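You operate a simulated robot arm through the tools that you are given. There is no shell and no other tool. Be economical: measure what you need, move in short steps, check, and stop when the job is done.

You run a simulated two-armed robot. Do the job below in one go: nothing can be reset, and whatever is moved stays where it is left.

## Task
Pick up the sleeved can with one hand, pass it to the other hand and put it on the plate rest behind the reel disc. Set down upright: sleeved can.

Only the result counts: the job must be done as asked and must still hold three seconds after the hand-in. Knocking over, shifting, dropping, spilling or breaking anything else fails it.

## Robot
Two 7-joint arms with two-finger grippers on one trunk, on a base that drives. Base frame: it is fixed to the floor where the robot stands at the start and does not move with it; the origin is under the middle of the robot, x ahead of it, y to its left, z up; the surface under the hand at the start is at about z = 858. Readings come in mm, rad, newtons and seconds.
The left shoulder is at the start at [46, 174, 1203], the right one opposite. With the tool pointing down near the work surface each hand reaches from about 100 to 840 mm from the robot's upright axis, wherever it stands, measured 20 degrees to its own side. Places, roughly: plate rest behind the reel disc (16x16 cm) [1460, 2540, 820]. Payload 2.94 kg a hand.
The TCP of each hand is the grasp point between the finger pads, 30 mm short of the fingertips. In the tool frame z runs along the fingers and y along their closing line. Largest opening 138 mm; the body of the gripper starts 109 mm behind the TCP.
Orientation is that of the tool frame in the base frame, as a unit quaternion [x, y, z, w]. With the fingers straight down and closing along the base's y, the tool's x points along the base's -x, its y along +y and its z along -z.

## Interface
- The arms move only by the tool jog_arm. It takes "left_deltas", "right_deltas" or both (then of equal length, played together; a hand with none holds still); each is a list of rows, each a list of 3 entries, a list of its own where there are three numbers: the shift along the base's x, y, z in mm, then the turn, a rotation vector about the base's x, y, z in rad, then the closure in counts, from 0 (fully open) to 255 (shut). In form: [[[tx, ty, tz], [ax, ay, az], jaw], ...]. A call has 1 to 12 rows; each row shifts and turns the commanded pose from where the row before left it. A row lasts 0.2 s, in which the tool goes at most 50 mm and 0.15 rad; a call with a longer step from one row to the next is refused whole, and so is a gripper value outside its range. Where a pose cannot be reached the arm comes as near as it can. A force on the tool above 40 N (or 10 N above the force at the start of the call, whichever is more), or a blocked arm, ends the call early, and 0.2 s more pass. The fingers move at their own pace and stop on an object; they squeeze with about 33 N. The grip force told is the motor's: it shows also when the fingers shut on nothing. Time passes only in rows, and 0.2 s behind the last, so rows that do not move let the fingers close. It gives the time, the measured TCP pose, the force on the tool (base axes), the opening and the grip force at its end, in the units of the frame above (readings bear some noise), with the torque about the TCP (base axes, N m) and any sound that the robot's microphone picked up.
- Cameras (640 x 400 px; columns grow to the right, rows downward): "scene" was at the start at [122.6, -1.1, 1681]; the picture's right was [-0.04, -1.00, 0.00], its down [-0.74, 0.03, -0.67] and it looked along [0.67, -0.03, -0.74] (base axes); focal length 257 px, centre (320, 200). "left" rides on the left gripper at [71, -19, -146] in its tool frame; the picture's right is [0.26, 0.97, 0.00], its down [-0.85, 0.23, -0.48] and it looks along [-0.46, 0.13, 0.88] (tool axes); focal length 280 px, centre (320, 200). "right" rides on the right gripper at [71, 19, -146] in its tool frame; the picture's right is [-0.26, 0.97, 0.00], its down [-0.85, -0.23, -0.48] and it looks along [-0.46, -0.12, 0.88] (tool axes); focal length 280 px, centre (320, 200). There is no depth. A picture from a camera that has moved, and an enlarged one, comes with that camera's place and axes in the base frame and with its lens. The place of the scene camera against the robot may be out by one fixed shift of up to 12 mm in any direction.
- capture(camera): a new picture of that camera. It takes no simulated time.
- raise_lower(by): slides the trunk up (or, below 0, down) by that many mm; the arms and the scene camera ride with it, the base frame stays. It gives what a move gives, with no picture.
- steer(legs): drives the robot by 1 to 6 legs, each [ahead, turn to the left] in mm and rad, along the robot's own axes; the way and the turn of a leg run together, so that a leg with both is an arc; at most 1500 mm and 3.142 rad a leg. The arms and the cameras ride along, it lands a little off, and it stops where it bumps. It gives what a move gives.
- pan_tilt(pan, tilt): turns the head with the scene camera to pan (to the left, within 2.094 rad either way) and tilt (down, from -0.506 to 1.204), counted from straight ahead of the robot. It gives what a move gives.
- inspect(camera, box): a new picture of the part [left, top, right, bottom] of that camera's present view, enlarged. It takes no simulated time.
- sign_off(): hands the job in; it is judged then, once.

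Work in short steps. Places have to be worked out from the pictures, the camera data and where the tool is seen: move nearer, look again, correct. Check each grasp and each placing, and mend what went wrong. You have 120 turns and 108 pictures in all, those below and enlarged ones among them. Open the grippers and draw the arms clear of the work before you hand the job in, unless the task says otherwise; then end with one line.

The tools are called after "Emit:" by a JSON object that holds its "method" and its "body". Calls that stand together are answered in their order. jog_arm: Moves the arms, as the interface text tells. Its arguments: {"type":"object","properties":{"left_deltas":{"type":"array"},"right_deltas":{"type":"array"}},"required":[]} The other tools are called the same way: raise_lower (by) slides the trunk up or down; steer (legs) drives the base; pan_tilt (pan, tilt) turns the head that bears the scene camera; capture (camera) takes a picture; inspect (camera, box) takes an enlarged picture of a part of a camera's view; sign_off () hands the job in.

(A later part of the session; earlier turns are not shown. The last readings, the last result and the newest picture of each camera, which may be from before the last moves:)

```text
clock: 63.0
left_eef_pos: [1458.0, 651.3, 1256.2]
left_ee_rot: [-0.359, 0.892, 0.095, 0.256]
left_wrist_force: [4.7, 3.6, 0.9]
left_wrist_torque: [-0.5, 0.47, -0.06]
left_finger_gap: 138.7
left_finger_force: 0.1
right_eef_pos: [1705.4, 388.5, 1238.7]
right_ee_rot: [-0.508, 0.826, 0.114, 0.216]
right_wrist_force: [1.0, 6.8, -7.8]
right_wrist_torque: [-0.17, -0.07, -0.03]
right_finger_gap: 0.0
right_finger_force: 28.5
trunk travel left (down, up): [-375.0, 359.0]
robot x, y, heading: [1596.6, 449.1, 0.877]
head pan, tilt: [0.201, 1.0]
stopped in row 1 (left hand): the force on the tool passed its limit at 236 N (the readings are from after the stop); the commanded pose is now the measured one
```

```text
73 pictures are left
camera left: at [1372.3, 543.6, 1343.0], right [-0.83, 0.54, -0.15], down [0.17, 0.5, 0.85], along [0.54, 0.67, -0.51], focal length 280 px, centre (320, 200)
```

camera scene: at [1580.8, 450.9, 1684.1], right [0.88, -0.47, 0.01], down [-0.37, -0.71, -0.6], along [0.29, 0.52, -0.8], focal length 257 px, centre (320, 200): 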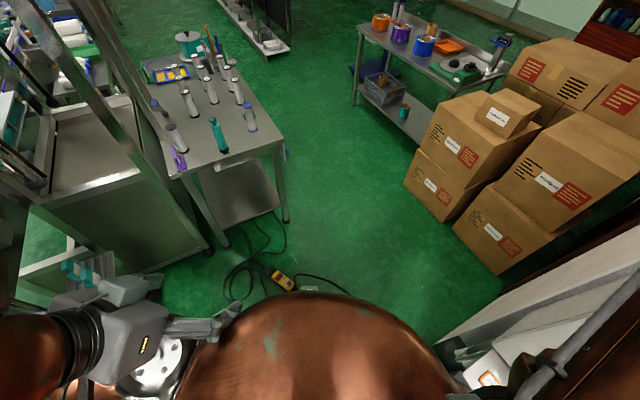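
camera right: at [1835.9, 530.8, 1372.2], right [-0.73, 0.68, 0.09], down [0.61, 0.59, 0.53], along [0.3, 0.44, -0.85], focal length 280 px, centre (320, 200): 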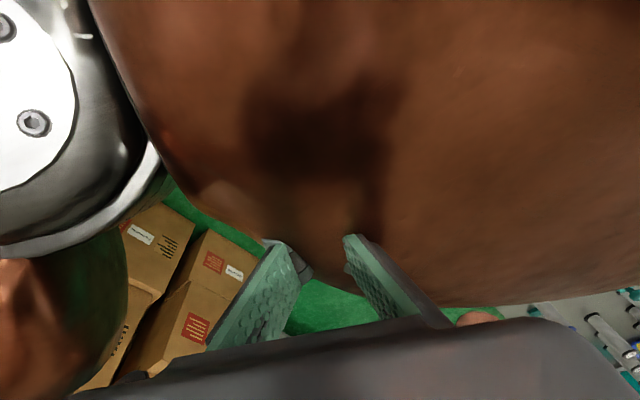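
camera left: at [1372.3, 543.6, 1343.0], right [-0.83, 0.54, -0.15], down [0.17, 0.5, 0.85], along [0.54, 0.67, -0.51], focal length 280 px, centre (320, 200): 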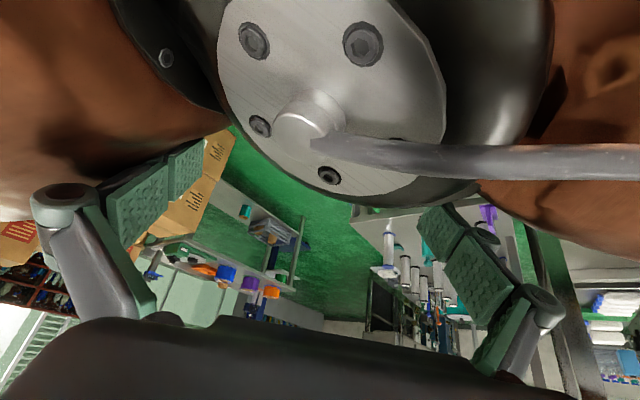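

The trunk now leans backward — the robot is rocking on something under the base. I'll let time pass without arm commands to see whether it settles.

Emit:
{"method": "pan_tilt", "body": {"pan": -0.5, "tilt": 1.1}}

Emit:
{"method": "pan_tilt", "body": {"pan": 0.3, "tilt": 1.1}}

Emit:
{"method": "pan_tilt", "body": {"pan": 0.0, "tilt": 1.1}}

Emit:
{"method": "capture", "body": {"camera": "scene"}}

```text
clock: 64.0
left_eef_pos: [1523.9, 764.2, 1262.2]
left_ee_rot: [-0.395, 0.84, 0.184, 0.324]
left_wrist_force: [119.0, 49.7, 135.9]
left_wrist_torque: [-0.37, 12.36, -3.31]
left_finger_gap: 110.9
left_finger_force: 0.1
right_eef_pos: [1784.1, 484.1, 1240.9]
right_ee_rot: [-0.478, 0.836, 0.121, 0.239]
right_wrist_force: [73.8, 132.4, 35.3]
right_wrist_torque: [0.78, -2.33, -0.92]
right_finger_gap: 0.3
right_finger_force: 28.6
trunk travel left (down, up): [-375.0, 359.0]
robot x, y, heading: [1596.2, 455.5, 0.877]
head pan, tilt: [-0.499, 1.1]
```

```text
clock: 65.2
left_eef_pos: [1557.4, 798.1, 1257.1]
left_ee_rot: [-0.382, 0.859, 0.159, 0.301]
left_wrist_force: [121.9, 55.3, 128.4]
left_wrist_torque: [0.4, 12.41, -4.53]
left_finger_gap: 118.1
left_finger_force: 0.1
right_eef_pos: [1816.0, 525.2, 1240.9]
right_ee_rot: [-0.475, 0.843, 0.118, 0.224]
right_wrist_force: [80.9, 133.4, 32.4]
right_wrist_torque: [0.45, -1.54, 0.22]
right_finger_gap: 0.0
right_finger_force: 28.3
trunk travel left (down, up): [-375.0, 359.0]
robot x, y, heading: [1598.2, 452.8, 0.883]
head pan, tilt: [0.3, 1.1]
```

```text
clock: 66.0
left_eef_pos: [1482.6, 683.0, 1247.7]
left_ee_rot: [-0.362, 0.896, 0.087, 0.24]
left_wrist_force: [1.0, 0.4, 0.3]
left_wrist_torque: [-0.07, 0.08, 0.03]
left_finger_gap: 137.9
left_finger_force: 0.1
right_eef_pos: [1733.5, 418.3, 1232.8]
right_ee_rot: [-0.509, 0.829, 0.108, 0.204]
right_wrist_force: [1.1, 1.5, 0.0]
right_wrist_torque: [-0.09, 0.08, 0.02]
right_finger_gap: 0.1
right_finger_force: 28.3
trunk travel left (down, up): [-375.0, 359.0]
robot x, y, heading: [1591.5, 453.6, 0.884]
head pan, tilt: [0.0, 1.1]
```

```text
72 pictures are left
camera scene: at [1613.6, 468.3, 1672.7], right [0.77, -0.64, 0.0], down [-0.55, -0.67, -0.5], along [0.32, 0.38, -0.87], focal length 257 px, centre (320, 200)
```

scene: 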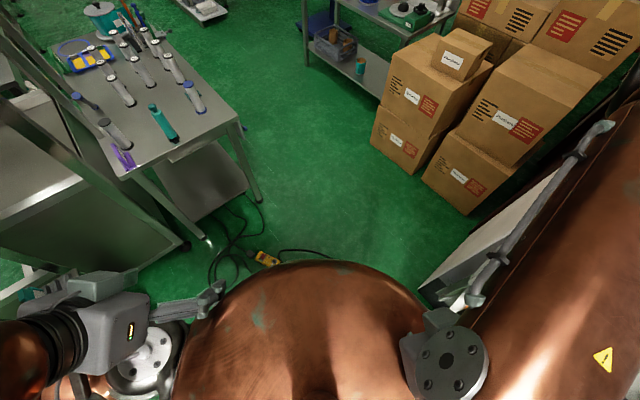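

Both hands are squeezed right against the trunk, which likely feeds the rocking. I'll move both hands forward (away from the body) in modest steps.

Emit:
{"method": "jog_arm", "body": {"left_deltas": [[[19, 23, 0], [0, 0, 0], 0], [[19, 23, 0], [0, 0, 0], 0], [[19, 23, 0], [0, 0, 0], 0], [[19, 23, 0], [0, 0, 0], 0]], "right_deltas": [[[16, 26, 0], [0, 0, 0], 255], [[16, 26, 0], [0, 0, 0], 255], [[16, 26, 0], [0, 0, 0], 255], [[16, 26, 0], [0, 0, 0], 255]]}}

Emit:
{"method": "capture", "body": {"camera": "scene"}}

```text
clock: 66.3
left_eef_pos: [1576.6, 794.2, 1227.3]
left_ee_rot: [-0.36, 0.906, 0.079, 0.207]
left_wrist_force: [-3.6, -3.9, 1.9]
left_wrist_torque: [0.42, -0.24, 0.14]
left_finger_gap: 137.7
left_finger_force: 0.2
right_eef_pos: [1824.1, 529.7, 1215.8]
right_ee_rot: [-0.507, 0.845, 0.089, 0.149]
right_wrist_force: [-3.3, -3.2, 1.2]
right_wrist_torque: [0.29, -0.24, -0.08]
right_finger_gap: 0.1
right_finger_force: 28.4
trunk travel left (down, up): [-375.0, 359.0]
robot x, y, heading: [1597.7, 455.1, 0.878]
head pan, tilt: [0.0, 1.1]
stopped in row 1 (left hand): the arm was blocked; the commanded pose is now the measured one
```

```text
71 pictures are left
camera scene: at [1727.8, 605.8, 1662.6], right [0.77, -0.64, 0.0], down [-0.59, -0.7, -0.4], along [0.26, 0.31, -0.92], focal length 257 px, centre (320, 200)
```

scene: 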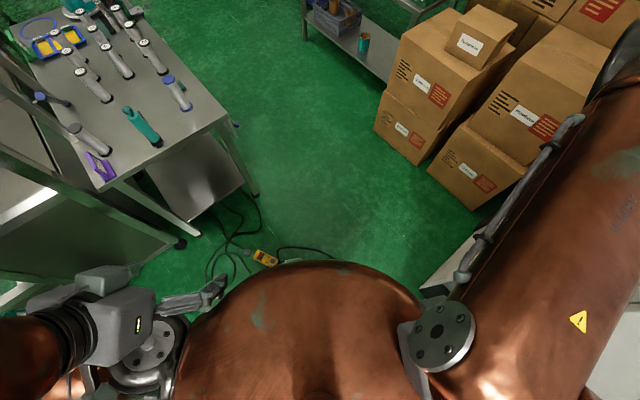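

The whole upper body keeps swinging back and forth. Lowering the trunk will bring the mass down and should calm the rocking; the space below the hands is free.

Emit:
{"method": "raise_lower", "body": {"by": -150}}

Emit:
{"method": "capture", "body": {"camera": "scene"}}

```text
clock: 66.6
left_eef_pos: [1590.1, 831.9, 1258.1]
left_ee_rot: [-0.395, 0.838, 0.157, 0.343]
left_wrist_force: [112.3, 25.8, 171.0]
left_wrist_torque: [1.13, 17.36, -2.25]
left_finger_gap: 122.4
left_finger_force: 0.0
right_eef_pos: [1849.7, 560.3, 1221.5]
right_ee_rot: [-0.476, 0.846, 0.103, 0.218]
right_wrist_force: [51.5, 137.4, 120.0]
right_wrist_torque: [-3.4, 0.92, 0.97]
right_finger_gap: 0.0
right_finger_force: 28.6
trunk travel left (down, up): [-373.0, 361.0]
robot x, y, heading: [1597.2, 455.8, 0.877]
head pan, tilt: [0.0, 1.1]
stopped: the force on the tool passed its limit at 151 N (the readings are from after the stop); the commanded pose is now the measured one
```

```text
70 pictures are left
camera scene: at [1787.5, 686.8, 1656.8], right [0.77, -0.64, 0.0], down [-0.6, -0.72, -0.35], along [0.22, 0.27, -0.94], focal length 257 px, centre (320, 200)
```

scene: 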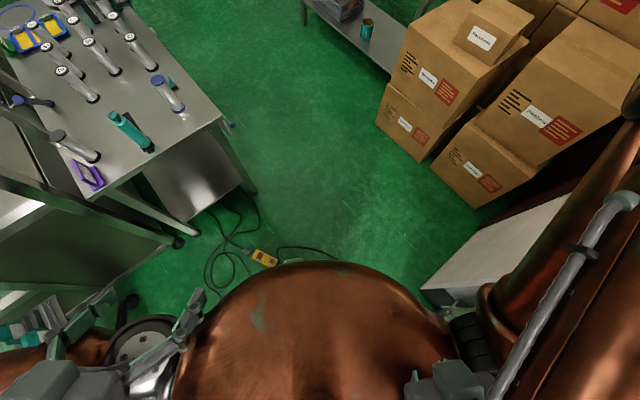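

The right elbow seems hooked around the cabinet's corner; backing up drags it into the cabinet, while turning left should swing it free. I'll turn left in place by 0.4 rad.

Emit:
{"method": "steer", "body": {"legs": [[0, 0.4]]}}

Emit:
{"method": "pan_tilt", "body": {"pan": -0.9, "tilt": 0.8}}

Emit:
{"method": "capture", "body": {"camera": "scene"}}

```text
clock: 67.3
left_eef_pos: [1418.6, 620.7, 1308.2]
left_ee_rot: [-0.381, 0.728, 0.26, 0.508]
left_wrist_force: [-15.3, 3.9, 67.5]
left_wrist_torque: [0.1, 3.13, 0.41]
left_finger_gap: 133.1
left_finger_force: 0.2
right_eef_pos: [1691.9, 365.4, 1257.4]
right_ee_rot: [-0.429, 0.821, 0.177, 0.333]
right_wrist_force: [-37.3, -40.1, 214.4]
right_wrist_torque: [-0.62, -0.5, -0.76]
right_finger_gap: 0.0
right_finger_force: 28.6
trunk travel left (down, up): [-373.0, 361.0]
robot x, y, heading: [1596.8, 456.5, 0.887]
head pan, tilt: [0.0, 1.1]
stopped in leg 1: the robot was blocked; the commanded pose is now the measured one
```

```text
clock: 68.5
left_eef_pos: [1450.9, 680.0, 1315.8]
left_ee_rot: [-0.373, 0.686, 0.281, 0.558]
left_wrist_force: [36.1, 8.0, 130.4]
left_wrist_torque: [5.91, 4.7, -0.11]
left_finger_gap: 113.8
left_finger_force: 0.0
right_eef_pos: [1744.4, 443.0, 1258.2]
right_ee_rot: [-0.408, 0.84, 0.158, 0.321]
right_wrist_force: [5.3, 105.6, 131.1]
right_wrist_torque: [2.27, -1.08, 0.9]
right_finger_gap: 0.0
right_finger_force: 28.4
trunk travel left (down, up): [-373.0, 361.0]
robot x, y, heading: [1596.6, 459.2, 0.891]
head pan, tilt: [-0.901, 0.799]
```

```text
69 pictures are left
camera scene: at [1746.1, 536.2, 1683.2], right [-0.01, -1.0, 0.03], down [-0.73, -0.01, -0.68], along [0.68, -0.03, -0.73], focal length 257 px, centre (320, 200)
```

scene: 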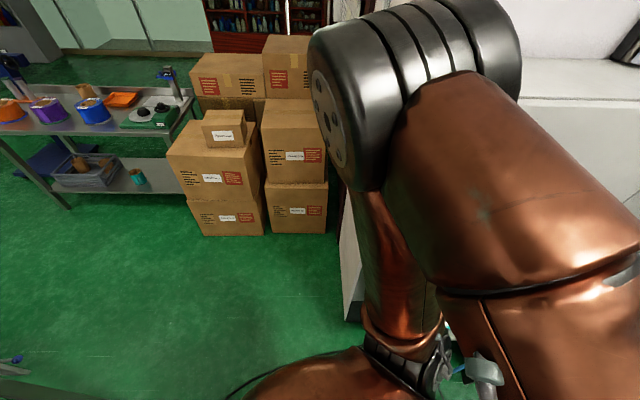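

The hands' commanded poses seem to press into the robot's own trunk (forces ~130 N forward/up), which drives the rocking. I'll command both hands forward and away in larger steps.

Emit:
{"method": "jog_arm", "body": {"left_deltas": [[[28, 34, 0], [0, 0, 0], 0], [[28, 34, 0], [0, 0, 0], 0], [[28, 34, 0], [0, 0, 0], 0], [[28, 34, 0], [0, 0, 0], 0], [[28, 34, 0], [0, 0, 0], 0]], "right_deltas": [[[28, 34, 0], [0, 0, 0], 255], [[28, 34, 0], [0, 0, 0], 255], [[28, 34, 0], [0, 0, 0], 255], [[28, 34, 0], [0, 0, 0], 255], [[28, 34, 0], [0, 0, 0], 255]]}}

Emit:
{"method": "jog_arm", "body": {"left_deltas": [[[28, 34, 0], [0, 0, 0], 0], [[28, 34, 0], [0, 0, 0], 0], [[28, 34, 0], [0, 0, 0], 0], [[28, 34, 0], [0, 0, 0], 0]], "right_deltas": [[[28, 34, 0], [0, 0, 0], 255], [[28, 34, 0], [0, 0, 0], 255], [[28, 34, 0], [0, 0, 0], 255], [[28, 34, 0], [0, 0, 0], 255]]}}

Emit:
{"method": "capture", "body": {"camera": "scene"}}

```text
clock: 68.8
left_eef_pos: [1372.2, 581.2, 1321.3]
left_ee_rot: [-0.36, 0.663, 0.291, 0.588]
left_wrist_force: [-25.4, -20.0, 51.6]
left_wrist_torque: [1.13, 3.29, 2.54]
left_finger_gap: 139.3
left_finger_force: 0.1
left hand out of reach, approached as far as the arm can: row 1
right_eef_pos: [1651.8, 320.1, 1260.5]
right_ee_rot: [-0.41, 0.833, 0.155, 0.337]
right_wrist_force: [-106.0, -175.2, 119.2]
right_wrist_torque: [-2.58, 0.22, 0.13]
right_finger_gap: 0.1
right_finger_force: 28.5
trunk travel left (down, up): [-373.0, 361.0]
robot x, y, heading: [1591.6, 455.7, 0.888]
head pan, tilt: [-0.901, 0.799]
stopped in row 1 (right hand): the force on the tool passed its limit at 216 N (the readings are from after the stop); the commanded pose is now the measured one
```

```text
clock: 69.3
left_eef_pos: [1477.5, 655.3, 1351.2]
left_ee_rot: [-0.404, 0.684, 0.123, 0.595]
left_wrist_force: [-4.7, -3.7, -1.7]
left_wrist_torque: [0.28, -0.29, 0.07]
left_finger_gap: 138.7
left_finger_force: 0.2
left hand out of reach, approached as far as the arm can: row 2
right_eef_pos: [1672.1, 412.5, 1244.9]
right_ee_rot: [-0.439, 0.851, 0.275, 0.082]
right_wrist_force: [456.5, 443.8, 333.1]
right_wrist_torque: [11.65, -7.37, -8.25]
right_finger_gap: 0.0
right_finger_force: 29.3
trunk travel left (down, up): [-373.0, 361.0]
robot x, y, heading: [1593.6, 448.8, 0.883]
head pan, tilt: [-0.901, 0.799]
stopped in row 2 (right hand): the arm was blocked; the commanded pose is now the measured one
```

```text
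68 pictures are left
camera scene: at [1603.4, 348.7, 1697.7], right [-0.02, -1.0, -0.08], down [-0.67, 0.07, -0.74], along [0.74, 0.04, -0.67], focal length 257 px, centre (320, 200)
```

scene: 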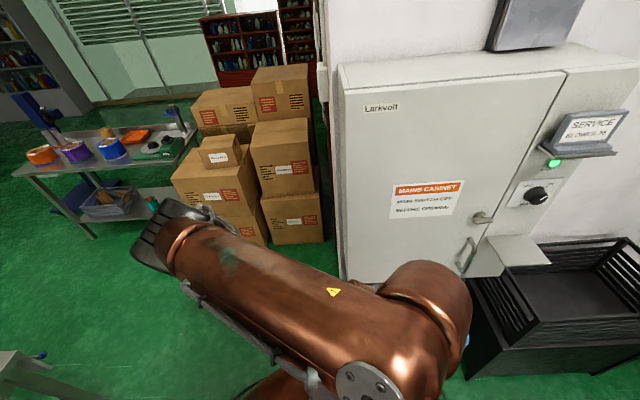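

Now the cabinet is clear and untouched, but the body leans back and the hands sit too near it. I'll pass time with head moves only (they don't reset the arm commands) and watch the readings.

Emit:
{"method": "pan_tilt", "body": {"pan": 0.9, "tilt": 1.1}}

Emit:
{"method": "capture", "body": {"camera": "scene"}}

Emit:
{"method": "pan_tilt", "body": {"pan": 0.85, "tilt": 1.1}}

Emit:
{"method": "pan_tilt", "body": {"pan": 0.8, "tilt": 1.1}}

```text
clock: 71.1
left_eef_pos: [1516.8, 730.1, 1334.5]
left_ee_rot: [-0.422, 0.689, 0.142, 0.572]
left_wrist_force: [-2.4, -1.1, 1.0]
left_wrist_torque: [0.01, -0.07, -0.06]
left_finger_gap: 137.9
left_finger_force: 0.0
right_eef_pos: [1763.9, 460.0, 1242.3]
right_ee_rot: [-0.425, 0.849, 0.174, 0.261]
right_wrist_force: [-0.1, -3.0, 1.6]
right_wrist_torque: [0.22, 0.02, 0.09]
right_finger_gap: 0.0
right_finger_force: 28.5
trunk travel left (down, up): [-373.0, 361.0]
robot x, y, heading: [1591.8, 454.5, 0.888]
head pan, tilt: [0.901, 1.1]
```

```text
67 pictures are left
camera scene: at [1569.5, 498.7, 1667.8], right [0.98, 0.22, 0.03], down [0.21, -0.86, -0.47], along [-0.08, 0.47, -0.88], focal length 257 px, centre (320, 200)
```

scene: 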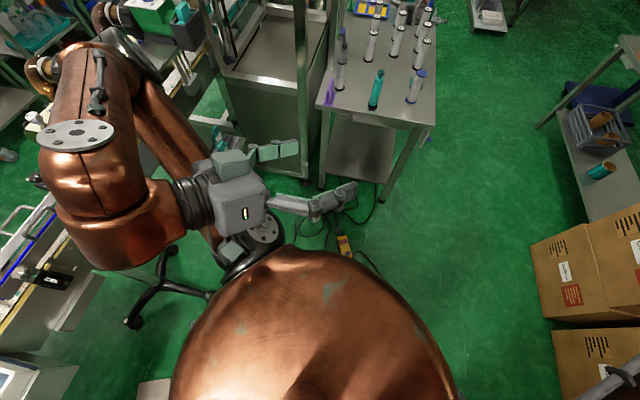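

```text
clock: 71.7
left_eef_pos: [1551.0, 776.6, 1332.4]
left_ee_rot: [-0.364, 0.683, 0.245, 0.584]
left_wrist_force: [11.3, -29.4, -18.7]
left_wrist_torque: [3.06, 0.11, 2.91]
left_finger_gap: 137.7
left_finger_force: 0.5
right_eef_pos: [1839.1, 559.9, 1241.6]
right_ee_rot: [-0.399, 0.877, 0.112, 0.241]
right_wrist_force: [-32.9, 134.4, 99.6]
right_wrist_torque: [-4.64, 1.04, -1.13]
right_finger_gap: 0.2
right_finger_force: 28.7
trunk travel left (down, up): [-373.0, 361.0]
robot x, y, heading: [1599.5, 456.0, 0.884]
head pan, tilt: [0.85, 1.1]
```

```text
clock: 72.3
left_eef_pos: [1450.3, 633.7, 1349.6]
left_ee_rot: [-0.357, 0.672, 0.209, 0.613]
left_wrist_force: [-6.5, -23.8, 1.0]
left_wrist_torque: [1.17, -0.27, 1.01]
left_finger_gap: 137.9
left_finger_force: 0.1
right_eef_pos: [1724.0, 408.4, 1260.4]
right_ee_rot: [-0.409, 0.818, 0.191, 0.357]
right_wrist_force: [7.4, -7.0, -13.3]
right_wrist_torque: [1.36, 0.05, 1.25]
right_finger_gap: 0.0
right_finger_force: 28.2
trunk travel left (down, up): [-373.0, 361.0]
robot x, y, heading: [1595.6, 451.4, 0.887]
head pan, tilt: [0.799, 1.1]
```

The body keeps rocking by itself; forces are low at the moment, so I'll try again to lower the trunk and its mass.

Emit:
{"method": "raise_lower", "body": {"by": -300}}

Emit:
{"method": "raise_lower", "body": {"by": -300}}

Emit:
{"method": "raise_lower", "body": {"by": -300}}

```text
clock: 72.6
left_eef_pos: [1520.0, 710.1, 1351.7]
left_ee_rot: [-0.407, 0.689, 0.101, 0.591]
left_wrist_force: [-5.9, 6.4, -4.6]
left_wrist_torque: [0.23, -0.82, -1.2]
left_finger_gap: 137.2
left_finger_force: 0.1
right_eef_pos: [1784.3, 462.7, 1272.9]
right_ee_rot: [-0.375, 0.832, 0.185, 0.364]
right_wrist_force: [16.8, 11.3, 10.5]
right_wrist_torque: [-1.6, 1.5, 0.49]
right_finger_gap: 0.0
right_finger_force: 28.1
trunk travel left (down, up): [-373.0, 361.0]
robot x, y, heading: [1593.6, 452.1, 0.887]
head pan, tilt: [0.799, 1.1]
stopped: the force on the tool passed its limit at 80 N (the readings are from after the stop); the commanded pose is now the measured one
```

```text
clock: 72.9
left_eef_pos: [1643.6, 871.0, 1307.8]
left_ee_rot: [-0.461, 0.72, 0.074, 0.514]
left_wrist_force: [-7.8, -6.7, -2.2]
left_wrist_torque: [0.41, -0.56, 0.06]
left_finger_gap: 137.5
left_finger_force: 0.1
right_eef_pos: [1854.6, 605.4, 1207.4]
right_ee_rot: [-0.403, 0.88, 0.161, 0.193]
right_wrist_force: [3.3, -2.8, 2.2]
right_wrist_torque: [0.11, 0.31, 0.12]
right_finger_gap: 0.0
right_finger_force: 28.4
trunk travel left (down, up): [-372.0, 362.0]
robot x, y, heading: [1597.1, 454.9, 0.891]
head pan, tilt: [0.799, 1.1]
stopped: the arm was blocked; the commanded pose is now the measured one
```

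```text
clock: 73.4
left_eef_pos: [1600.5, 836.1, 1374.1]
left_ee_rot: [-0.454, 0.612, 0.119, 0.636]
left_wrist_force: [-16.2, 2.4, -3.8]
left_wrist_torque: [0.33, -0.74, -1.79]
left_finger_gap: 137.7
left_finger_force: 0.0
right_eef_pos: [1890.1, 591.6, 1224.3]
right_ee_rot: [-0.196, 0.963, 0.153, 0.105]
right_wrist_force: [69.7, 0.1, 63.1]
right_wrist_torque: [-1.4, 8.84, 1.8]
right_finger_gap: 0.1
right_finger_force: 28.3
trunk travel left (down, up): [-368.0, 366.0]
robot x, y, heading: [1619.2, 483.4, 0.878]
head pan, tilt: [0.799, 1.1]
stopped: the arm was blocked; the commanded pose is now the measured one
```

The hands now sit further forward relative to the base. I'll let a couple of seconds pass by head moves and look.

Emit:
{"method": "pan_tilt", "body": {"pan": -0.2, "tilt": 1.0}}

Emit:
{"method": "pan_tilt", "body": {"pan": 0.1, "tilt": 1.0}}

Emit:
{"method": "capture", "body": {"camera": "scene"}}

```text
clock: 74.6
left_eef_pos: [1609.9, 832.0, 1342.7]
left_ee_rot: [-0.431, 0.658, 0.124, 0.605]
left_wrist_force: [-13.7, -0.8, -0.5]
left_wrist_torque: [0.02, -0.47, -1.07]
left_finger_gap: 137.8
left_finger_force: 0.1
right_eef_pos: [1837.9, 554.9, 1205.9]
right_ee_rot: [-0.345, 0.924, 0.097, 0.132]
right_wrist_force: [30.6, 30.0, -3.0]
right_wrist_torque: [-4.04, 1.97, -0.36]
right_finger_gap: 0.2
right_finger_force: 29.1
trunk travel left (down, up): [-368.0, 366.0]
robot x, y, heading: [1600.7, 466.9, 0.872]
head pan, tilt: [-0.201, 1.0]
```

```text
clock: 75.4
left_eef_pos: [1491.7, 698.0, 1358.5]
left_ee_rot: [-0.391, 0.61, 0.142, 0.674]
left_wrist_force: [-1.1, -8.5, -5.3]
left_wrist_torque: [0.6, -0.45, 0.55]
left_finger_gap: 138.2
left_finger_force: 0.2
right_eef_pos: [1759.4, 452.7, 1210.0]
right_ee_rot: [-0.32, 0.915, 0.142, 0.201]
right_wrist_force: [83.2, 53.1, 27.4]
right_wrist_torque: [2.34, -1.61, -1.47]
right_finger_gap: 0.0
right_finger_force: 28.6
trunk travel left (down, up): [-368.0, 366.0]
robot x, y, heading: [1603.1, 462.1, 0.879]
head pan, tilt: [0.099, 1.0]
```

```text
66 pictures are left
camera scene: at [1662.6, 540.8, 1661.7], right [0.82, -0.57, 0.0], down [-0.47, -0.69, -0.55], along [0.31, 0.45, -0.84], focal length 257 px, centre (320, 200)
```

scene: 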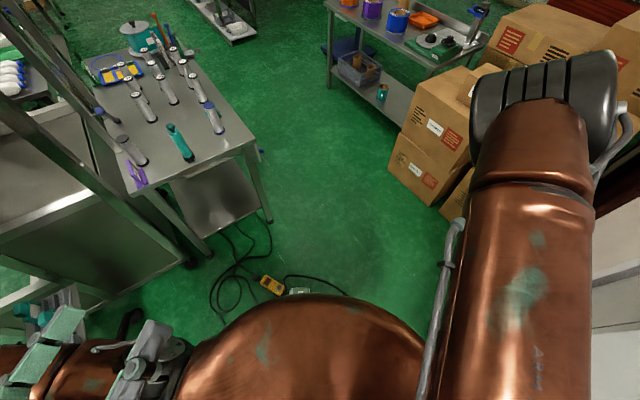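

The right hand is still pressed against the chest (≈80–100 N), which keeps the rocking going. I'll nudge it forward-right in several short separate commands.

Emit:
{"method": "jog_arm", "body": {"right_deltas": [[[40, 20, 10], [0, 0, 0], 200], [[40, 20, 10], [0, 0, 0], 200]]}}

Emit:
{"method": "jog_arm", "body": {"right_deltas": [[[40, 20, 10], [0, 0, 0], 200], [[40, 20, 10], [0, 0, 0], 200]]}}

Emit:
{"method": "jog_arm", "body": {"right_deltas": [[[40, 20, 10], [0, 0, 0], 200], [[40, 20, 10], [0, 0, 0], 200]]}}

Emit:
{"method": "jog_arm", "body": {"right_deltas": [[[40, 20, 10], [0, 0, 0], 200], [[40, 20, 10], [0, 0, 0], 200]]}}

Emit:
{"method": "capture", "body": {"camera": "scene"}}

```text
clock: 75.7
left_eef_pos: [1464.1, 675.5, 1359.0]
left_ee_rot: [-0.393, 0.617, 0.146, 0.666]
left_wrist_force: [2.9, 12.1, 0.0]
left_wrist_torque: [-0.2, 0.07, -0.86]
left_finger_gap: 138.0
left_finger_force: 0.0
right_eef_pos: [1721.0, 425.0, 1212.9]
right_ee_rot: [-0.409, 0.872, 0.115, 0.244]
right_wrist_force: [-41.9, -2.1, -48.1]
right_wrist_torque: [1.42, -6.11, -1.83]
right_finger_gap: 18.2
right_finger_force: 0.1
right hand out of reach, approached as far as the arm can: row 1
trunk travel left (down, up): [-368.0, 366.0]
robot x, y, heading: [1599.8, 459.1, 0.88]
head pan, tilt: [0.099, 1.0]
stopped in row 1 (right hand): the force on the tool passed its limit at 164 N (the readings are from after the stop); the commanded pose is now the measured one
```

```text
clock: 76.0
left_eef_pos: [1576.3, 768.2, 1351.4]
left_ee_rot: [-0.399, 0.637, 0.102, 0.651]
left_wrist_force: [-6.4, -12.3, -5.3]
left_wrist_torque: [0.86, -0.83, 0.56]
left_finger_gap: 137.6
left_finger_force: 0.0
right_eef_pos: [1824.9, 520.1, 1183.5]
right_ee_rot: [-0.373, 0.912, 0.102, 0.139]
right_wrist_force: [1.5, 14.2, -34.9]
right_wrist_torque: [0.03, -1.01, -0.3]
right_finger_gap: 28.3
right_finger_force: 0.1
right hand out of reach, approached as far as the arm can: row 1
trunk travel left (down, up): [-368.0, 366.0]
robot x, y, heading: [1601.0, 458.5, 0.875]
head pan, tilt: [0.099, 1.0]
stopped in row 1 (right hand): the arm was blocked; the commanded pose is now the measured one
```

```text
clock: 76.6
left_eef_pos: [1525.1, 752.4, 1344.0]
left_ee_rot: [-0.378, 0.595, 0.153, 0.693]
left_wrist_force: [-9.8, 0.4, -1.3]
left_wrist_torque: [0.5, 0.53, -1.53]
left_finger_gap: 137.5
left_finger_force: 0.1
right_eef_pos: [1880.1, 558.5, 1212.6]
right_ee_rot: [-0.307, 0.922, 0.074, 0.223]
right_wrist_force: [21.9, 178.6, 13.4]
right_wrist_torque: [-2.36, 1.58, -0.16]
right_finger_gap: 0.0
right_finger_force: 0.1
right hand out of reach, approached as far as the arm can: row 1, 2
trunk travel left (down, up): [-368.0, 366.0]
robot x, y, heading: [1600.6, 461.1, 0.875]
head pan, tilt: [0.099, 1.0]
stopped in row 2 (right hand): the arm was blocked; the commanded pose is now the measured one
```

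```text
clock: 76.8
left_eef_pos: [1438.9, 641.9, 1307.7]
left_ee_rot: [-0.338, 0.564, 0.129, 0.742]
left_wrist_force: [4.8, 0.3, 6.6]
left_wrist_torque: [-0.56, 0.62, 0.41]
left_finger_gap: 138.9
left_finger_force: 0.1
right_eef_pos: [1828.9, 508.4, 1238.0]
right_ee_rot: [-0.261, 0.91, 0.125, 0.296]
right_wrist_force: [-120.9, 164.2, 161.0]
right_wrist_torque: [-3.69, -0.05, -2.83]
right_finger_gap: 11.1
right_finger_force: 0.1
right hand out of reach, approached as far as the arm can: row 1
trunk travel left (down, up): [-368.0, 366.0]
robot x, y, heading: [1601.1, 461.8, 0.877]
head pan, tilt: [0.099, 1.0]
stopped in row 1 (right hand): the force on the tool passed its limit at 249 N (the readings are from after the stop); the commanded pose is now the measured one
```

```text
65 pictures are left
camera scene: at [1741.8, 638.2, 1661.4], right [0.83, -0.56, -0.01], down [-0.49, -0.72, -0.48], along [0.27, 0.4, -0.88], focal length 257 px, centre (320, 200)
```

scene: 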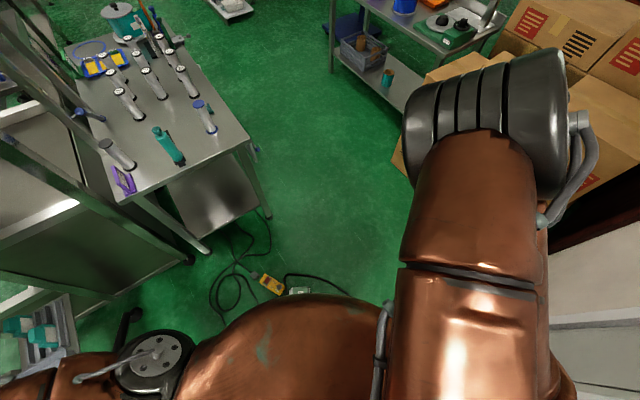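

The arm is folded with its elbow forward and jogging doesn't help while the base is stuck. I'll test whether repeated reverse drives creep the base off whatever it is on.

Emit:
{"method": "steer", "body": {"legs": [[-400, 0]]}}

Emit:
{"method": "steer", "body": {"legs": [[-400, 0]]}}

Emit:
{"method": "steer", "body": {"legs": [[-400, 0]]}}

Emit:
{"method": "capture", "body": {"camera": "scene"}}

```text
clock: 77.5
left_eef_pos: [1349.8, 516.1, 1293.5]
left_ee_rot: [-0.326, 0.576, 0.095, 0.743]
left_wrist_force: [-73.7, -48.5, -25.0]
left_wrist_torque: [-2.53, 0.46, 6.11]
left_finger_gap: 129.5
left_finger_force: 0.1
right_eef_pos: [1705.6, 393.6, 1241.6]
right_ee_rot: [-0.278, 0.878, 0.213, 0.327]
right_wrist_force: [-0.2, -1.9, 1.0]
right_wrist_torque: [0.07, -0.1, 0.02]
right_finger_gap: 30.2
right_finger_force: 0.2
trunk travel left (down, up): [-368.0, 366.0]
robot x, y, heading: [1598.2, 459.7, 0.876]
head pan, tilt: [0.099, 1.0]
stopped in leg 1: the force on the tool passed its limit at 301 N (the readings are from after the stop); the commanded pose is now the measured one
```

```text
clock: 78.2
left_eef_pos: [1511.7, 705.1, 1262.4]
left_ee_rot: [-0.371, 0.63, 0.049, 0.68]
left_wrist_force: [-2.8, 3.2, -4.2]
left_wrist_torque: [0.3, -0.58, -0.4]
left_finger_gap: 137.2
left_finger_force: 0.0
right_eef_pos: [1888.0, 581.9, 1195.6]
right_ee_rot: [-0.239, 0.946, 0.103, 0.192]
right_wrist_force: [16.1, 72.3, -10.2]
right_wrist_torque: [-1.76, 0.67, -0.2]
right_finger_gap: 3.7
right_finger_force: 0.2
trunk travel left (down, up): [-368.0, 366.0]
robot x, y, heading: [1597.1, 458.5, 0.876]
head pan, tilt: [0.099, 1.0]
stopped in leg 1: the robot was blocked; the commanded pose is now the measured one
```

```text
clock: 78.9
left_eef_pos: [1296.0, 479.4, 1198.9]
left_ee_rot: [-0.275, 0.495, 0.126, 0.814]
left_wrist_force: [8.1, 16.6, -18.2]
left_wrist_torque: [1.49, -2.69, -1.49]
left_finger_gap: 137.9
left_finger_force: 0.1
right_eef_pos: [1697.8, 372.7, 1245.9]
right_ee_rot: [-0.17, 0.906, 0.254, 0.292]
right_wrist_force: [-43.6, 50.3, 123.4]
right_wrist_torque: [-0.94, 0.41, 0.38]
right_finger_gap: 15.6
right_finger_force: 0.0
trunk travel left (down, up): [-368.0, 366.0]
robot x, y, heading: [1594.5, 460.0, 0.875]
head pan, tilt: [0.099, 1.0]
stopped in leg 1: the force on the tool passed its limit at 240 N (the readings are from after the stop); the commanded pose is now the measured one
```

```text
64 pictures are left
camera scene: at [1605.4, 451.6, 1675.6], right [0.83, -0.56, 0.0], down [-0.45, -0.66, -0.6], along [0.33, 0.5, -0.8], focal length 257 px, centre (320, 200)
```

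scene: 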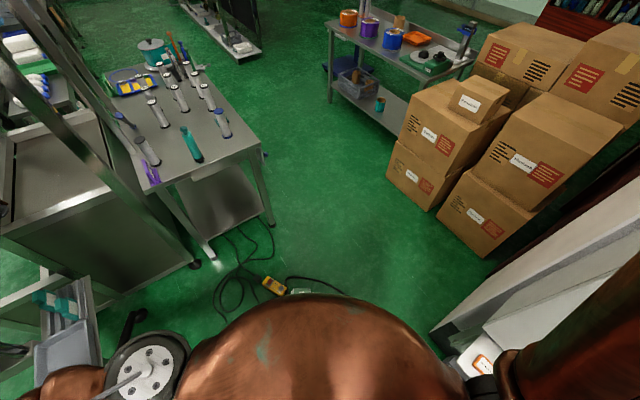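

The base is truly stuck near (1597, 459). I'll use long head sweeps to let time pass without commands, and look around for the can meanwhile.

Emit:
{"method": "pan_tilt", "body": {"pan": -2.0, "tilt": 1.1}}

Emit:
{"method": "capture", "body": {"camera": "scene"}}

Emit:
{"method": "pan_tilt", "body": {"pan": 2.0, "tilt": 1.1}}

Emit:
{"method": "capture", "body": {"camera": "scene"}}

```text
clock: 80.9
left_eef_pos: [1298.8, 492.5, 1208.3]
left_ee_rot: [-0.316, 0.571, 0.081, 0.753]
left_wrist_force: [-1.2, -0.4, -0.4]
left_wrist_torque: [-0.01, 0.07, -0.04]
left_finger_gap: 137.8
left_finger_force: 0.0
right_eef_pos: [1645.1, 370.5, 1244.0]
right_ee_rot: [-0.207, 0.934, 0.208, 0.201]
right_wrist_force: [-246.1, -139.0, 177.5]
right_wrist_torque: [-12.4, -11.0, -31.36]
right_finger_gap: 126.8
right_finger_force: 32.3
trunk travel left (down, up): [-368.0, 366.0]
robot x, y, heading: [1595.8, 455.4, 0.878]
head pan, tilt: [-2.0, 1.1]
```

```text
63 pictures are left
camera scene: at [1541.6, 296.7, 1664.7], right [-0.9, -0.43, -0.1], down [-0.36, 0.84, -0.41], along [0.26, -0.33, -0.91], focal length 257 px, centre (320, 200)
```

scene: 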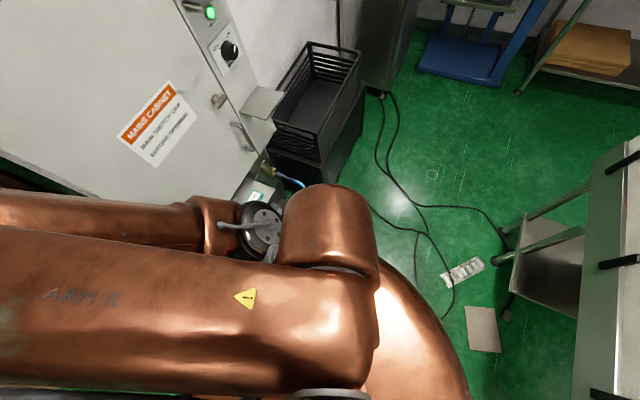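

```text
clock: 84.2
left_eef_pos: [1371.7, 587.9, 1211.1]
left_ee_rot: [-0.338, 0.564, 0.097, 0.747]
left_wrist_force: [-3.4, 0.5, 0.7]
left_wrist_torque: [0.04, 0.06, -0.25]
left_finger_gap: 138.1
left_finger_force: 0.1
right_eef_pos: [1747.5, 486.1, 1233.4]
right_ee_rot: [-0.198, 0.933, 0.204, 0.22]
right_wrist_force: [-152.1, -6.4, 110.8]
right_wrist_torque: [-11.24, -6.31, -16.11]
right_finger_gap: 113.1
right_finger_force: 28.8
trunk travel left (down, up): [-368.0, 366.0]
robot x, y, heading: [1594.8, 461.6, 0.877]
head pan, tilt: [2.0, 1.1]
```

```text
62 pictures are left
camera scene: at [1554.2, 499.5, 1656.4], right [0.26, 0.97, 0.01], down [0.86, -0.23, -0.45], along [-0.43, 0.12, -0.89], focal length 257 px, centre (320, 200)
```

scene: 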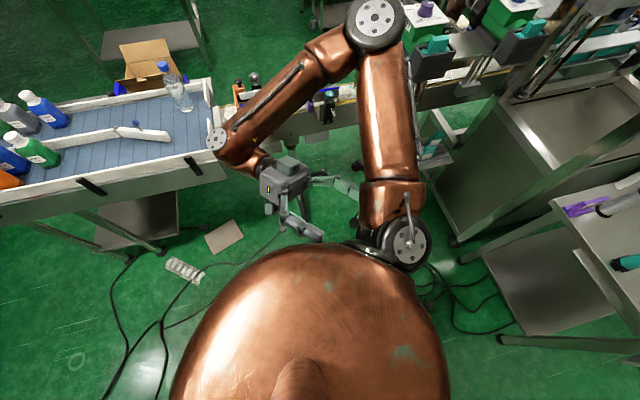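

The right gripper itself appears jammed (150–300 N, fingers forced open). I'll look through the right camera and toward that side.

Emit:
{"method": "capture", "body": {"camera": "right"}}

Emit:
{"method": "capture", "body": {"camera": "left"}}

Emit:
{"method": "pan_tilt", "body": {"pan": -1.0, "tilt": 1.2}}

Emit:
{"method": "capture", "body": {"camera": "scene"}}

```text
61 pictures are left
camera right: at [1630.3, 413.3, 1325.0], right [-0.23, 0.88, 0.41], down [0.65, -0.18, 0.74], along [0.73, 0.44, -0.53], focal length 280 px, centre (320, 200)
```

right: 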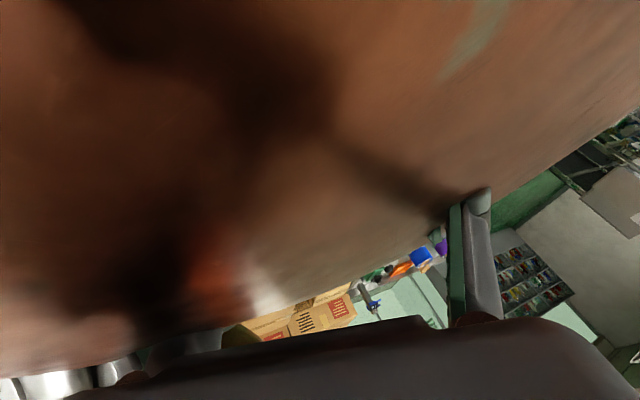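

```text
60 pictures are left
camera left: at [1292.9, 468.1, 1133.5], right [-0.42, 0.66, -0.62], down [-0.78, 0.08, 0.62], along [0.46, 0.74, 0.49], focal length 280 px, centre (320, 200)
```

left: 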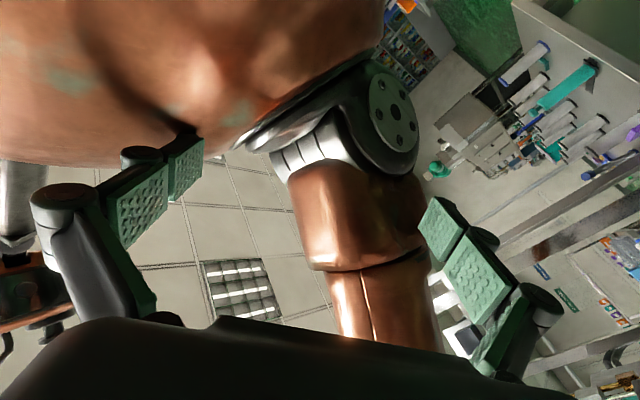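

```text
clock: 86.8
left_eef_pos: [1346.0, 555.7, 1200.6]
left_ee_rot: [-0.295, 0.549, 0.093, 0.776]
left_wrist_force: [-9.7, 13.3, -13.5]
left_wrist_torque: [1.66, -1.14, -2.22]
left_finger_gap: 137.9
left_finger_force: 0.0
right_eef_pos: [1715.8, 448.1, 1240.8]
right_ee_rot: [-0.198, 0.927, 0.215, 0.234]
right_wrist_force: [-245.7, -86.4, 142.9]
right_wrist_torque: [-12.71, -9.13, -27.49]
right_finger_gap: 119.2
right_finger_force: 32.9
trunk travel left (down, up): [-368.0, 366.0]
robot x, y, heading: [1596.8, 459.6, 0.88]
head pan, tilt: [-1.0, 1.201]
```

```text
59 pictures are left
camera scene: at [1632.3, 429.3, 1657.1], right [-0.12, -0.99, -0.04], down [-0.91, 0.12, -0.39], along [0.39, -0.01, -0.92], focal length 257 px, centre (320, 200)
```

scene: 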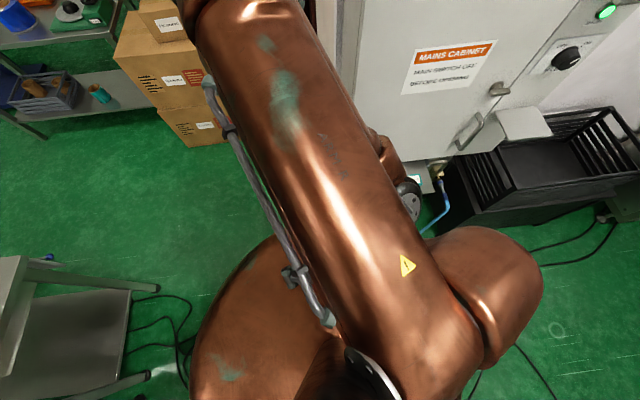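

The right gripper is wedged between its own upper arm and the chest, pushed back-left-up. I'll move it along that push to relieve it, and bring the left hand forward at the same time.

Emit:
{"method": "jog_arm", "body": {"right_deltas": [[[-20, -8, 30], [0, 0, 0], 0], [[-20, -8, 30], [0, 0, 0], 0], [[0, 0, 30], [0, 0, 0], 0], [[0, 0, 30], [0, 0, 0], 0]]}}

Emit:
{"method": "jog_arm", "body": {"left_deltas": [[[0, 40, 0], [0, 0, 0], 0], [[0, 40, 0], [0, 0, 0], 0], [[20, 40, 0], [0, 0, 0], 0], [[20, 40, 0], [0, 0, 0], 0]]}}

Emit:
{"method": "capture", "body": {"camera": "right"}}

```text
clock: 87.1
left_eef_pos: [1421.8, 647.4, 1220.8]
left_ee_rot: [-0.355, 0.568, 0.107, 0.735]
left_wrist_force: [-2.6, -1.5, 0.7]
left_wrist_torque: [-0.11, 0.14, -0.07]
left_finger_gap: 137.7
left_finger_force: 0.0
right_eef_pos: [1810.9, 543.9, 1232.9]
right_ee_rot: [-0.195, 0.938, 0.188, 0.216]
right_wrist_force: [76.6, 104.8, 121.2]
right_wrist_torque: [-12.42, 0.85, 7.44]
right_finger_gap: 106.9
right_finger_force: 0.1
trunk travel left (down, up): [-368.0, 366.0]
robot x, y, heading: [1594.5, 462.0, 0.875]
head pan, tilt: [-1.0, 1.201]
stopped in row 1 (left hand): the arm was blocked; the commanded pose is now the measured one
```

```text
clock: 87.5
left_eef_pos: [1345.0, 573.7, 1179.6]
left_ee_rot: [-0.291, 0.536, 0.12, 0.783]
left_wrist_force: [-13.3, 16.1, -15.5]
left_wrist_torque: [2.12, -0.98, -2.9]
left_finger_gap: 138.2
left_finger_force: 0.1
left hand out of reach, approached as far as the arm can: row 2
right_eef_pos: [1755.6, 440.5, 1236.1]
right_ee_rot: [-0.152, 0.929, 0.182, 0.284]
right_wrist_force: [115.8, 16.3, 39.6]
right_wrist_torque: [1.37, 0.41, -5.51]
right_finger_gap: 120.3
right_finger_force: 0.1
trunk travel left (down, up): [-368.0, 366.0]
robot x, y, heading: [1594.0, 457.1, 0.883]
head pan, tilt: [-1.0, 1.201]
stopped in row 2 (right hand): the arm was blocked; the commanded pose is now the measured one
```

```text
58 pictures are left
camera right: at [1620.2, 382.4, 1313.5], right [-0.16, 0.9, 0.4], down [0.54, -0.26, 0.8], along [0.83, 0.34, -0.44], focal length 280 px, centre (320, 200)
```

right: 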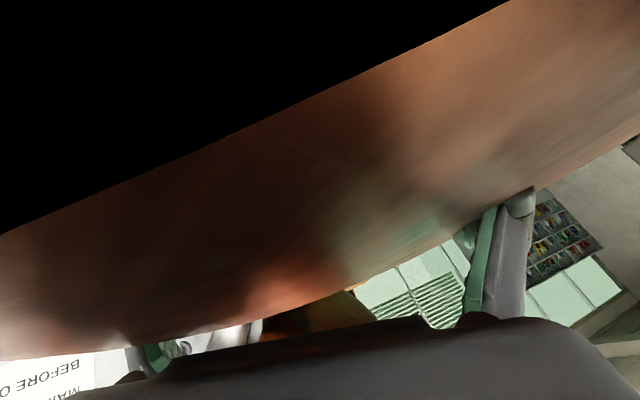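

Both hands are folded onto their own shoulders. I'll send several short paired moves: right hand straight forward, left hand first outward to its side.

Emit:
{"method": "jog_arm", "body": {"left_deltas": [[[-37, 31, 0], [0, 0, 0], 0], [[-37, 31, 0], [0, 0, 0], 0], [[-37, 31, 0], [0, 0, 0], 0]], "right_deltas": [[[31, 37, 0], [0, 0, 0], 0], [[31, 37, 0], [0, 0, 0], 0], [[31, 37, 0], [0, 0, 0], 0]]}}

Emit:
{"method": "jog_arm", "body": {"left_deltas": [[[-37, 31, 0], [0, 0, 0], 0], [[-37, 31, 0], [0, 0, 0], 0], [[-37, 31, 0], [0, 0, 0], 0]], "right_deltas": [[[31, 37, 0], [0, 0, 0], 0], [[31, 37, 0], [0, 0, 0], 0], [[31, 37, 0], [0, 0, 0], 0]]}}

Emit:
{"method": "jog_arm", "body": {"left_deltas": [[[-37, 31, 0], [0, 0, 0], 0], [[-37, 31, 0], [0, 0, 0], 0], [[-37, 31, 0], [0, 0, 0], 0]], "right_deltas": [[[31, 37, 0], [0, 0, 0], 0], [[31, 37, 0], [0, 0, 0], 0], [[31, 37, 0], [0, 0, 0], 0]]}}

Emit:
{"method": "jog_arm", "body": {"left_deltas": [[[-37, 31, 0], [0, 0, 0], 0], [[-37, 31, 0], [0, 0, 0], 0], [[-37, 31, 0], [0, 0, 0], 0]], "right_deltas": [[[31, 37, 0], [0, 0, 0], 0], [[31, 37, 0], [0, 0, 0], 0], [[31, 37, 0], [0, 0, 0], 0]]}}

Emit:
{"method": "pan_tilt", "body": {"pan": 0.0, "tilt": 1.2}}

Emit:
{"method": "capture", "body": {"camera": "scene"}}

```text
clock: 88.0
left_eef_pos: [1320.9, 556.7, 1197.5]
left_ee_rot: [-0.322, 0.543, 0.112, 0.767]
left_wrist_force: [-0.7, -1.7, -1.7]
left_wrist_torque: [-0.02, -0.03, 0.07]
left_finger_gap: 138.0
left_finger_force: 0.0
left hand out of reach, approached as far as the arm can: row 1, 2
right_eef_pos: [1721.4, 449.7, 1251.7]
right_ee_rot: [-0.157, 0.925, 0.244, 0.244]
right_wrist_force: [-168.3, 31.1, 51.7]
right_wrist_torque: [-6.42, -4.38, -18.53]
right_finger_gap: 138.9
right_finger_force: 0.1
trunk travel left (down, up): [-368.0, 366.0]
robot x, y, heading: [1594.8, 455.6, 0.881]
head pan, tilt: [-1.0, 1.201]
stopped in row 2 (right hand): the force on the tool passed its limit at 361 N (the readings are from after the stop); the commanded pose is now the measured one
```

```text
clock: 88.3
left_eef_pos: [1423.5, 679.5, 1179.8]
left_ee_rot: [-0.35, 0.585, 0.079, 0.727]
left_wrist_force: [-1.7, 7.0, -5.7]
left_wrist_torque: [0.55, -0.53, -0.64]
left_finger_gap: 133.3
left_finger_force: 0.1
left hand out of reach, approached as far as the arm can: row 1
right_eef_pos: [1838.3, 582.2, 1202.1]
right_ee_rot: [-0.186, 0.936, 0.21, 0.213]
right_wrist_force: [5.4, -0.3, -2.8]
right_wrist_torque: [0.15, 0.35, 0.18]
right_finger_gap: 137.6
right_finger_force: 0.0
trunk travel left (down, up): [-368.0, 366.0]
robot x, y, heading: [1595.2, 457.6, 0.88]
head pan, tilt: [-1.0, 1.201]
stopped in row 1 (left hand): the arm was blocked; the commanded pose is now the measured one
```

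```text
clock: 88.8
left_eef_pos: [1403.9, 645.1, 1169.4]
left_ee_rot: [-0.43, 0.493, 0.057, 0.754]
left_wrist_force: [-1.4, 23.5, 22.0]
left_wrist_torque: [-1.97, 1.47, -2.62]
left_finger_gap: 139.0
left_finger_force: 0.0
left hand out of reach, approached as far as the arm can: row 1, 2
right_eef_pos: [1860.1, 563.3, 1193.6]
right_ee_rot: [-0.15, 0.985, 0.091, 0.002]
right_wrist_force: [-18.1, 105.2, -29.0]
right_wrist_torque: [-1.79, -1.04, -0.16]
right_finger_gap: 28.9
right_finger_force: 0.0
trunk travel left (down, up): [-368.0, 366.0]
robot x, y, heading: [1596.7, 460.2, 0.894]
head pan, tilt: [-1.0, 1.201]
stopped in row 2 (left hand): the arm was blocked; the commanded pose is now the measured one
```

```text
clock: 89.1
left_eef_pos: [1302.4, 544.4, 1125.4]
left_ee_rot: [-0.374, 0.497, -0.028, 0.782]
left_wrist_force: [-0.6, 1.0, 1.4]
left_wrist_torque: [-0.07, 0.25, -0.22]
left_finger_gap: 138.2
left_finger_force: 0.0
left hand out of reach, approached as far as the arm can: row 1
right_eef_pos: [1782.6, 472.4, 1197.9]
right_ee_rot: [-0.174, 0.967, 0.109, 0.153]
right_wrist_force: [81.6, 89.0, 75.0]
right_wrist_torque: [-4.31, 2.5, 1.4]
right_finger_gap: 1.4
right_finger_force: 0.1
right hand out of reach, approached as far as the arm can: row 1
trunk travel left (down, up): [-368.0, 366.0]
robot x, y, heading: [1598.7, 462.0, 0.879]
head pan, tilt: [-1.0, 1.201]
stopped in row 1 (left hand): the arm was blocked; the commanded pose is now the measured one
```

```text
clock: 90.4
left_eef_pos: [1337.1, 580.9, 1137.1]
left_ee_rot: [-0.385, 0.505, -0.032, 0.772]
left_wrist_force: [-0.4, 0.7, 0.1]
left_wrist_torque: [0.05, 0.01, -0.2]
left_finger_gap: 137.9
left_finger_force: 0.1
right_eef_pos: [1832.8, 515.3, 1201.8]
right_ee_rot: [-0.179, 0.965, 0.097, 0.168]
right_wrist_force: [94.5, 108.0, 36.5]
right_wrist_torque: [-4.87, 3.04, 2.75]
right_finger_gap: 20.3
right_finger_force: 0.0
trunk travel left (down, up): [-368.0, 366.0]
robot x, y, heading: [1597.5, 457.8, 0.878]
head pan, tilt: [0.0, 1.201]
```

```text
57 pictures are left
camera scene: at [1711.1, 604.6, 1650.1], right [0.77, -0.64, 0.01], down [-0.6, -0.73, -0.32], along [0.2, 0.24, -0.95], focal length 257 px, centre (320, 200)
```

scene: 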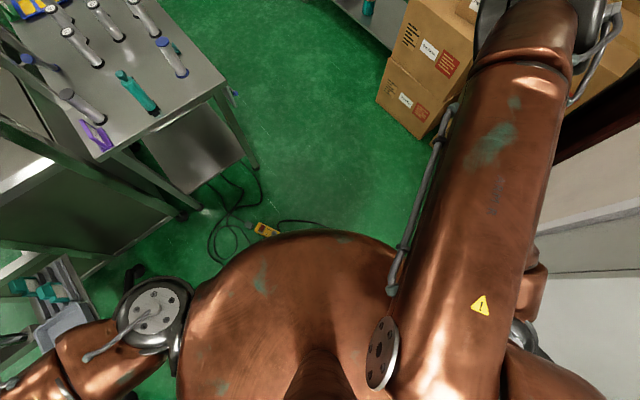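

The right gripper is being squeezed shut between the upper arm and chest, so the way out is downward and forward. I'll send several such moves for the right hand only.

Emit:
{"method": "jog_arm", "body": {"right_deltas": [[[18, 22, -38], [0, 0, 0], 128], [[18, 22, -38], [0, 0, 0], 128], [[18, 22, -38], [0, 0, 0], 128], [[18, 22, -38], [0, 0, 0], 128]]}}

Emit:
{"method": "jog_arm", "body": {"right_deltas": [[[18, 22, -38], [0, 0, 0], 128], [[18, 22, -38], [0, 0, 0], 128], [[18, 22, -38], [0, 0, 0], 128], [[18, 22, -38], [0, 0, 0], 128]]}}

Emit:
{"method": "jog_arm", "body": {"right_deltas": [[[18, 22, -38], [0, 0, 0], 128], [[18, 22, -38], [0, 0, 0], 128], [[18, 22, -38], [0, 0, 0], 128], [[18, 22, -38], [0, 0, 0], 128]]}}

Emit:
{"method": "jog_arm", "body": {"right_deltas": [[[18, 22, -38], [0, 0, 0], 128], [[18, 22, -38], [0, 0, 0], 128], [[18, 22, -38], [0, 0, 0], 128], [[18, 22, -38], [0, 0, 0], 128]]}}

Emit:
{"method": "pan_tilt", "body": {"pan": 0.05, "tilt": 1.2}}

Emit:
{"method": "capture", "body": {"camera": "right"}}

```text
clock: 90.7
left_eef_pos: [1262.8, 489.2, 1124.0]
left_ee_rot: [-0.361, 0.494, -0.024, 0.791]
left_wrist_force: [2.0, 3.0, 0.1]
left_wrist_torque: [0.08, -0.05, -0.06]
left_finger_gap: 138.1
left_finger_force: 0.0
right_eef_pos: [1727.7, 421.3, 1209.2]
right_ee_rot: [-0.173, 0.961, 0.145, 0.157]
right_wrist_force: [5.6, 32.1, 74.0]
right_wrist_torque: [-1.13, -0.73, -1.23]
right_finger_gap: 2.0
right_finger_force: 0.1
right hand out of reach, approached as far as the arm can: row 1
trunk travel left (down, up): [-368.0, 366.0]
robot x, y, heading: [1594.8, 461.3, 0.878]
head pan, tilt: [0.0, 1.201]
stopped in row 1 (left hand): the arm was blocked; the commanded pose is now the measured one
```

```text
clock: 91.2
left_eef_pos: [1361.0, 600.3, 1123.9]
left_ee_rot: [-0.406, 0.526, -0.031, 0.747]
left_wrist_force: [-1.8, 2.2, 0.1]
left_wrist_torque: [0.07, -0.07, -0.29]
left_finger_gap: 137.8
left_finger_force: 0.0
right_eef_pos: [1826.5, 531.5, 1174.6]
right_ee_rot: [-0.172, 0.971, 0.114, 0.119]
right_wrist_force: [0.9, 0.9, -4.2]
right_wrist_torque: [-0.1, 0.11, -0.04]
right_finger_gap: 68.7
right_finger_force: 0.1
right hand out of reach, approached as far as the arm can: row 1, 2
trunk travel left (down, up): [-368.0, 366.0]
robot x, y, heading: [1599.0, 457.1, 0.878]
head pan, tilt: [0.0, 1.201]
stopped in row 2 (right hand): the arm was blocked; the commanded pose is now the measured one
```

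```text
clock: 91.6
left_eef_pos: [1349.4, 594.2, 1129.3]
left_ee_rot: [-0.39, 0.517, -0.063, 0.76]
left_wrist_force: [0.7, 1.6, -1.4]
left_wrist_torque: [0.1, -0.2, -0.11]
left_finger_gap: 137.7
left_finger_force: 0.0
right_eef_pos: [1839.5, 530.3, 1194.7]
right_ee_rot: [-0.138, 0.974, 0.098, 0.153]
right_wrist_force: [80.6, 146.0, 6.6]
right_wrist_torque: [-4.14, 2.39, 0.69]
right_finger_gap: 0.1
right_finger_force: 0.0
right hand out of reach, approached as far as the arm can: row 1
trunk travel left (down, up): [-368.0, 366.0]
robot x, y, heading: [1594.8, 460.8, 0.881]
head pan, tilt: [0.0, 1.201]
stopped in row 1 (right hand): the force on the tool passed its limit at 112 N (the readings are from after the stop); the commanded pose is now the measured one
```

```text
clock: 91.9
left_eef_pos: [1258.5, 492.2, 1089.8]
left_ee_rot: [-0.329, 0.53, -0.108, 0.774]
left_wrist_force: [-5.9, -1.6, -3.9]
left_wrist_torque: [0.1, -0.17, -0.08]
left_finger_gap: 138.0
left_finger_force: 0.1
right_eef_pos: [1766.6, 448.0, 1208.4]
right_ee_rot: [-0.129, 0.945, 0.177, 0.242]
right_wrist_force: [57.2, 174.7, 26.7]
right_wrist_torque: [-3.57, 0.69, -0.53]
right_finger_gap: 0.1
right_finger_force: 0.0
right hand out of reach, approached as far as the arm can: row 1
trunk travel left (down, up): [-368.0, 366.0]
robot x, y, heading: [1597.9, 458.0, 0.884]
head pan, tilt: [0.0, 1.201]
stopped in row 1 (left hand): the arm was blocked; the commanded pose is now the measured one
```

```text
clock: 92.5
left_eef_pos: [1327.0, 573.8, 1112.9]
left_ee_rot: [-0.38, 0.505, -0.063, 0.772]
left_wrist_force: [-2.8, 0.5, 0.1]
left_wrist_torque: [0.05, -0.03, -0.27]
left_finger_gap: 137.6
left_finger_force: 0.1
right_eef_pos: [1814.1, 505.4, 1188.5]
right_ee_rot: [-0.133, 0.972, 0.101, 0.167]
right_wrist_force: [48.8, 49.1, 11.9]
right_wrist_torque: [-2.76, 1.75, 2.43]
right_finger_gap: 48.7
right_finger_force: 0.0
trunk travel left (down, up): [-368.0, 366.0]
robot x, y, heading: [1598.4, 459.4, 0.881]
head pan, tilt: [0.051, 1.201]
```

```text
56 pictures are left
camera right: at [1699.7, 472.4, 1301.1], right [-0.04, 0.97, 0.24], down [0.7, -0.14, 0.7], along [0.71, 0.19, -0.67], focal length 280 px, centre (320, 200)
```

right: 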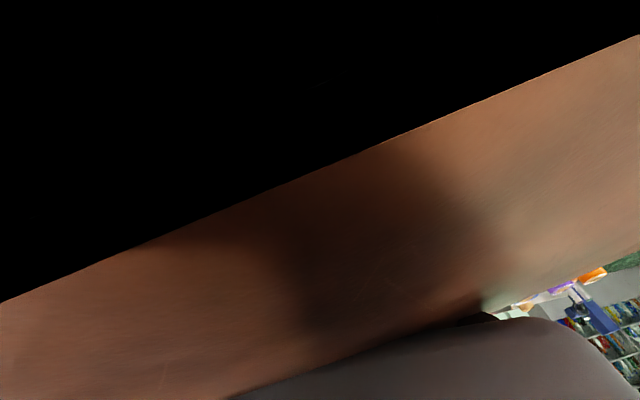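

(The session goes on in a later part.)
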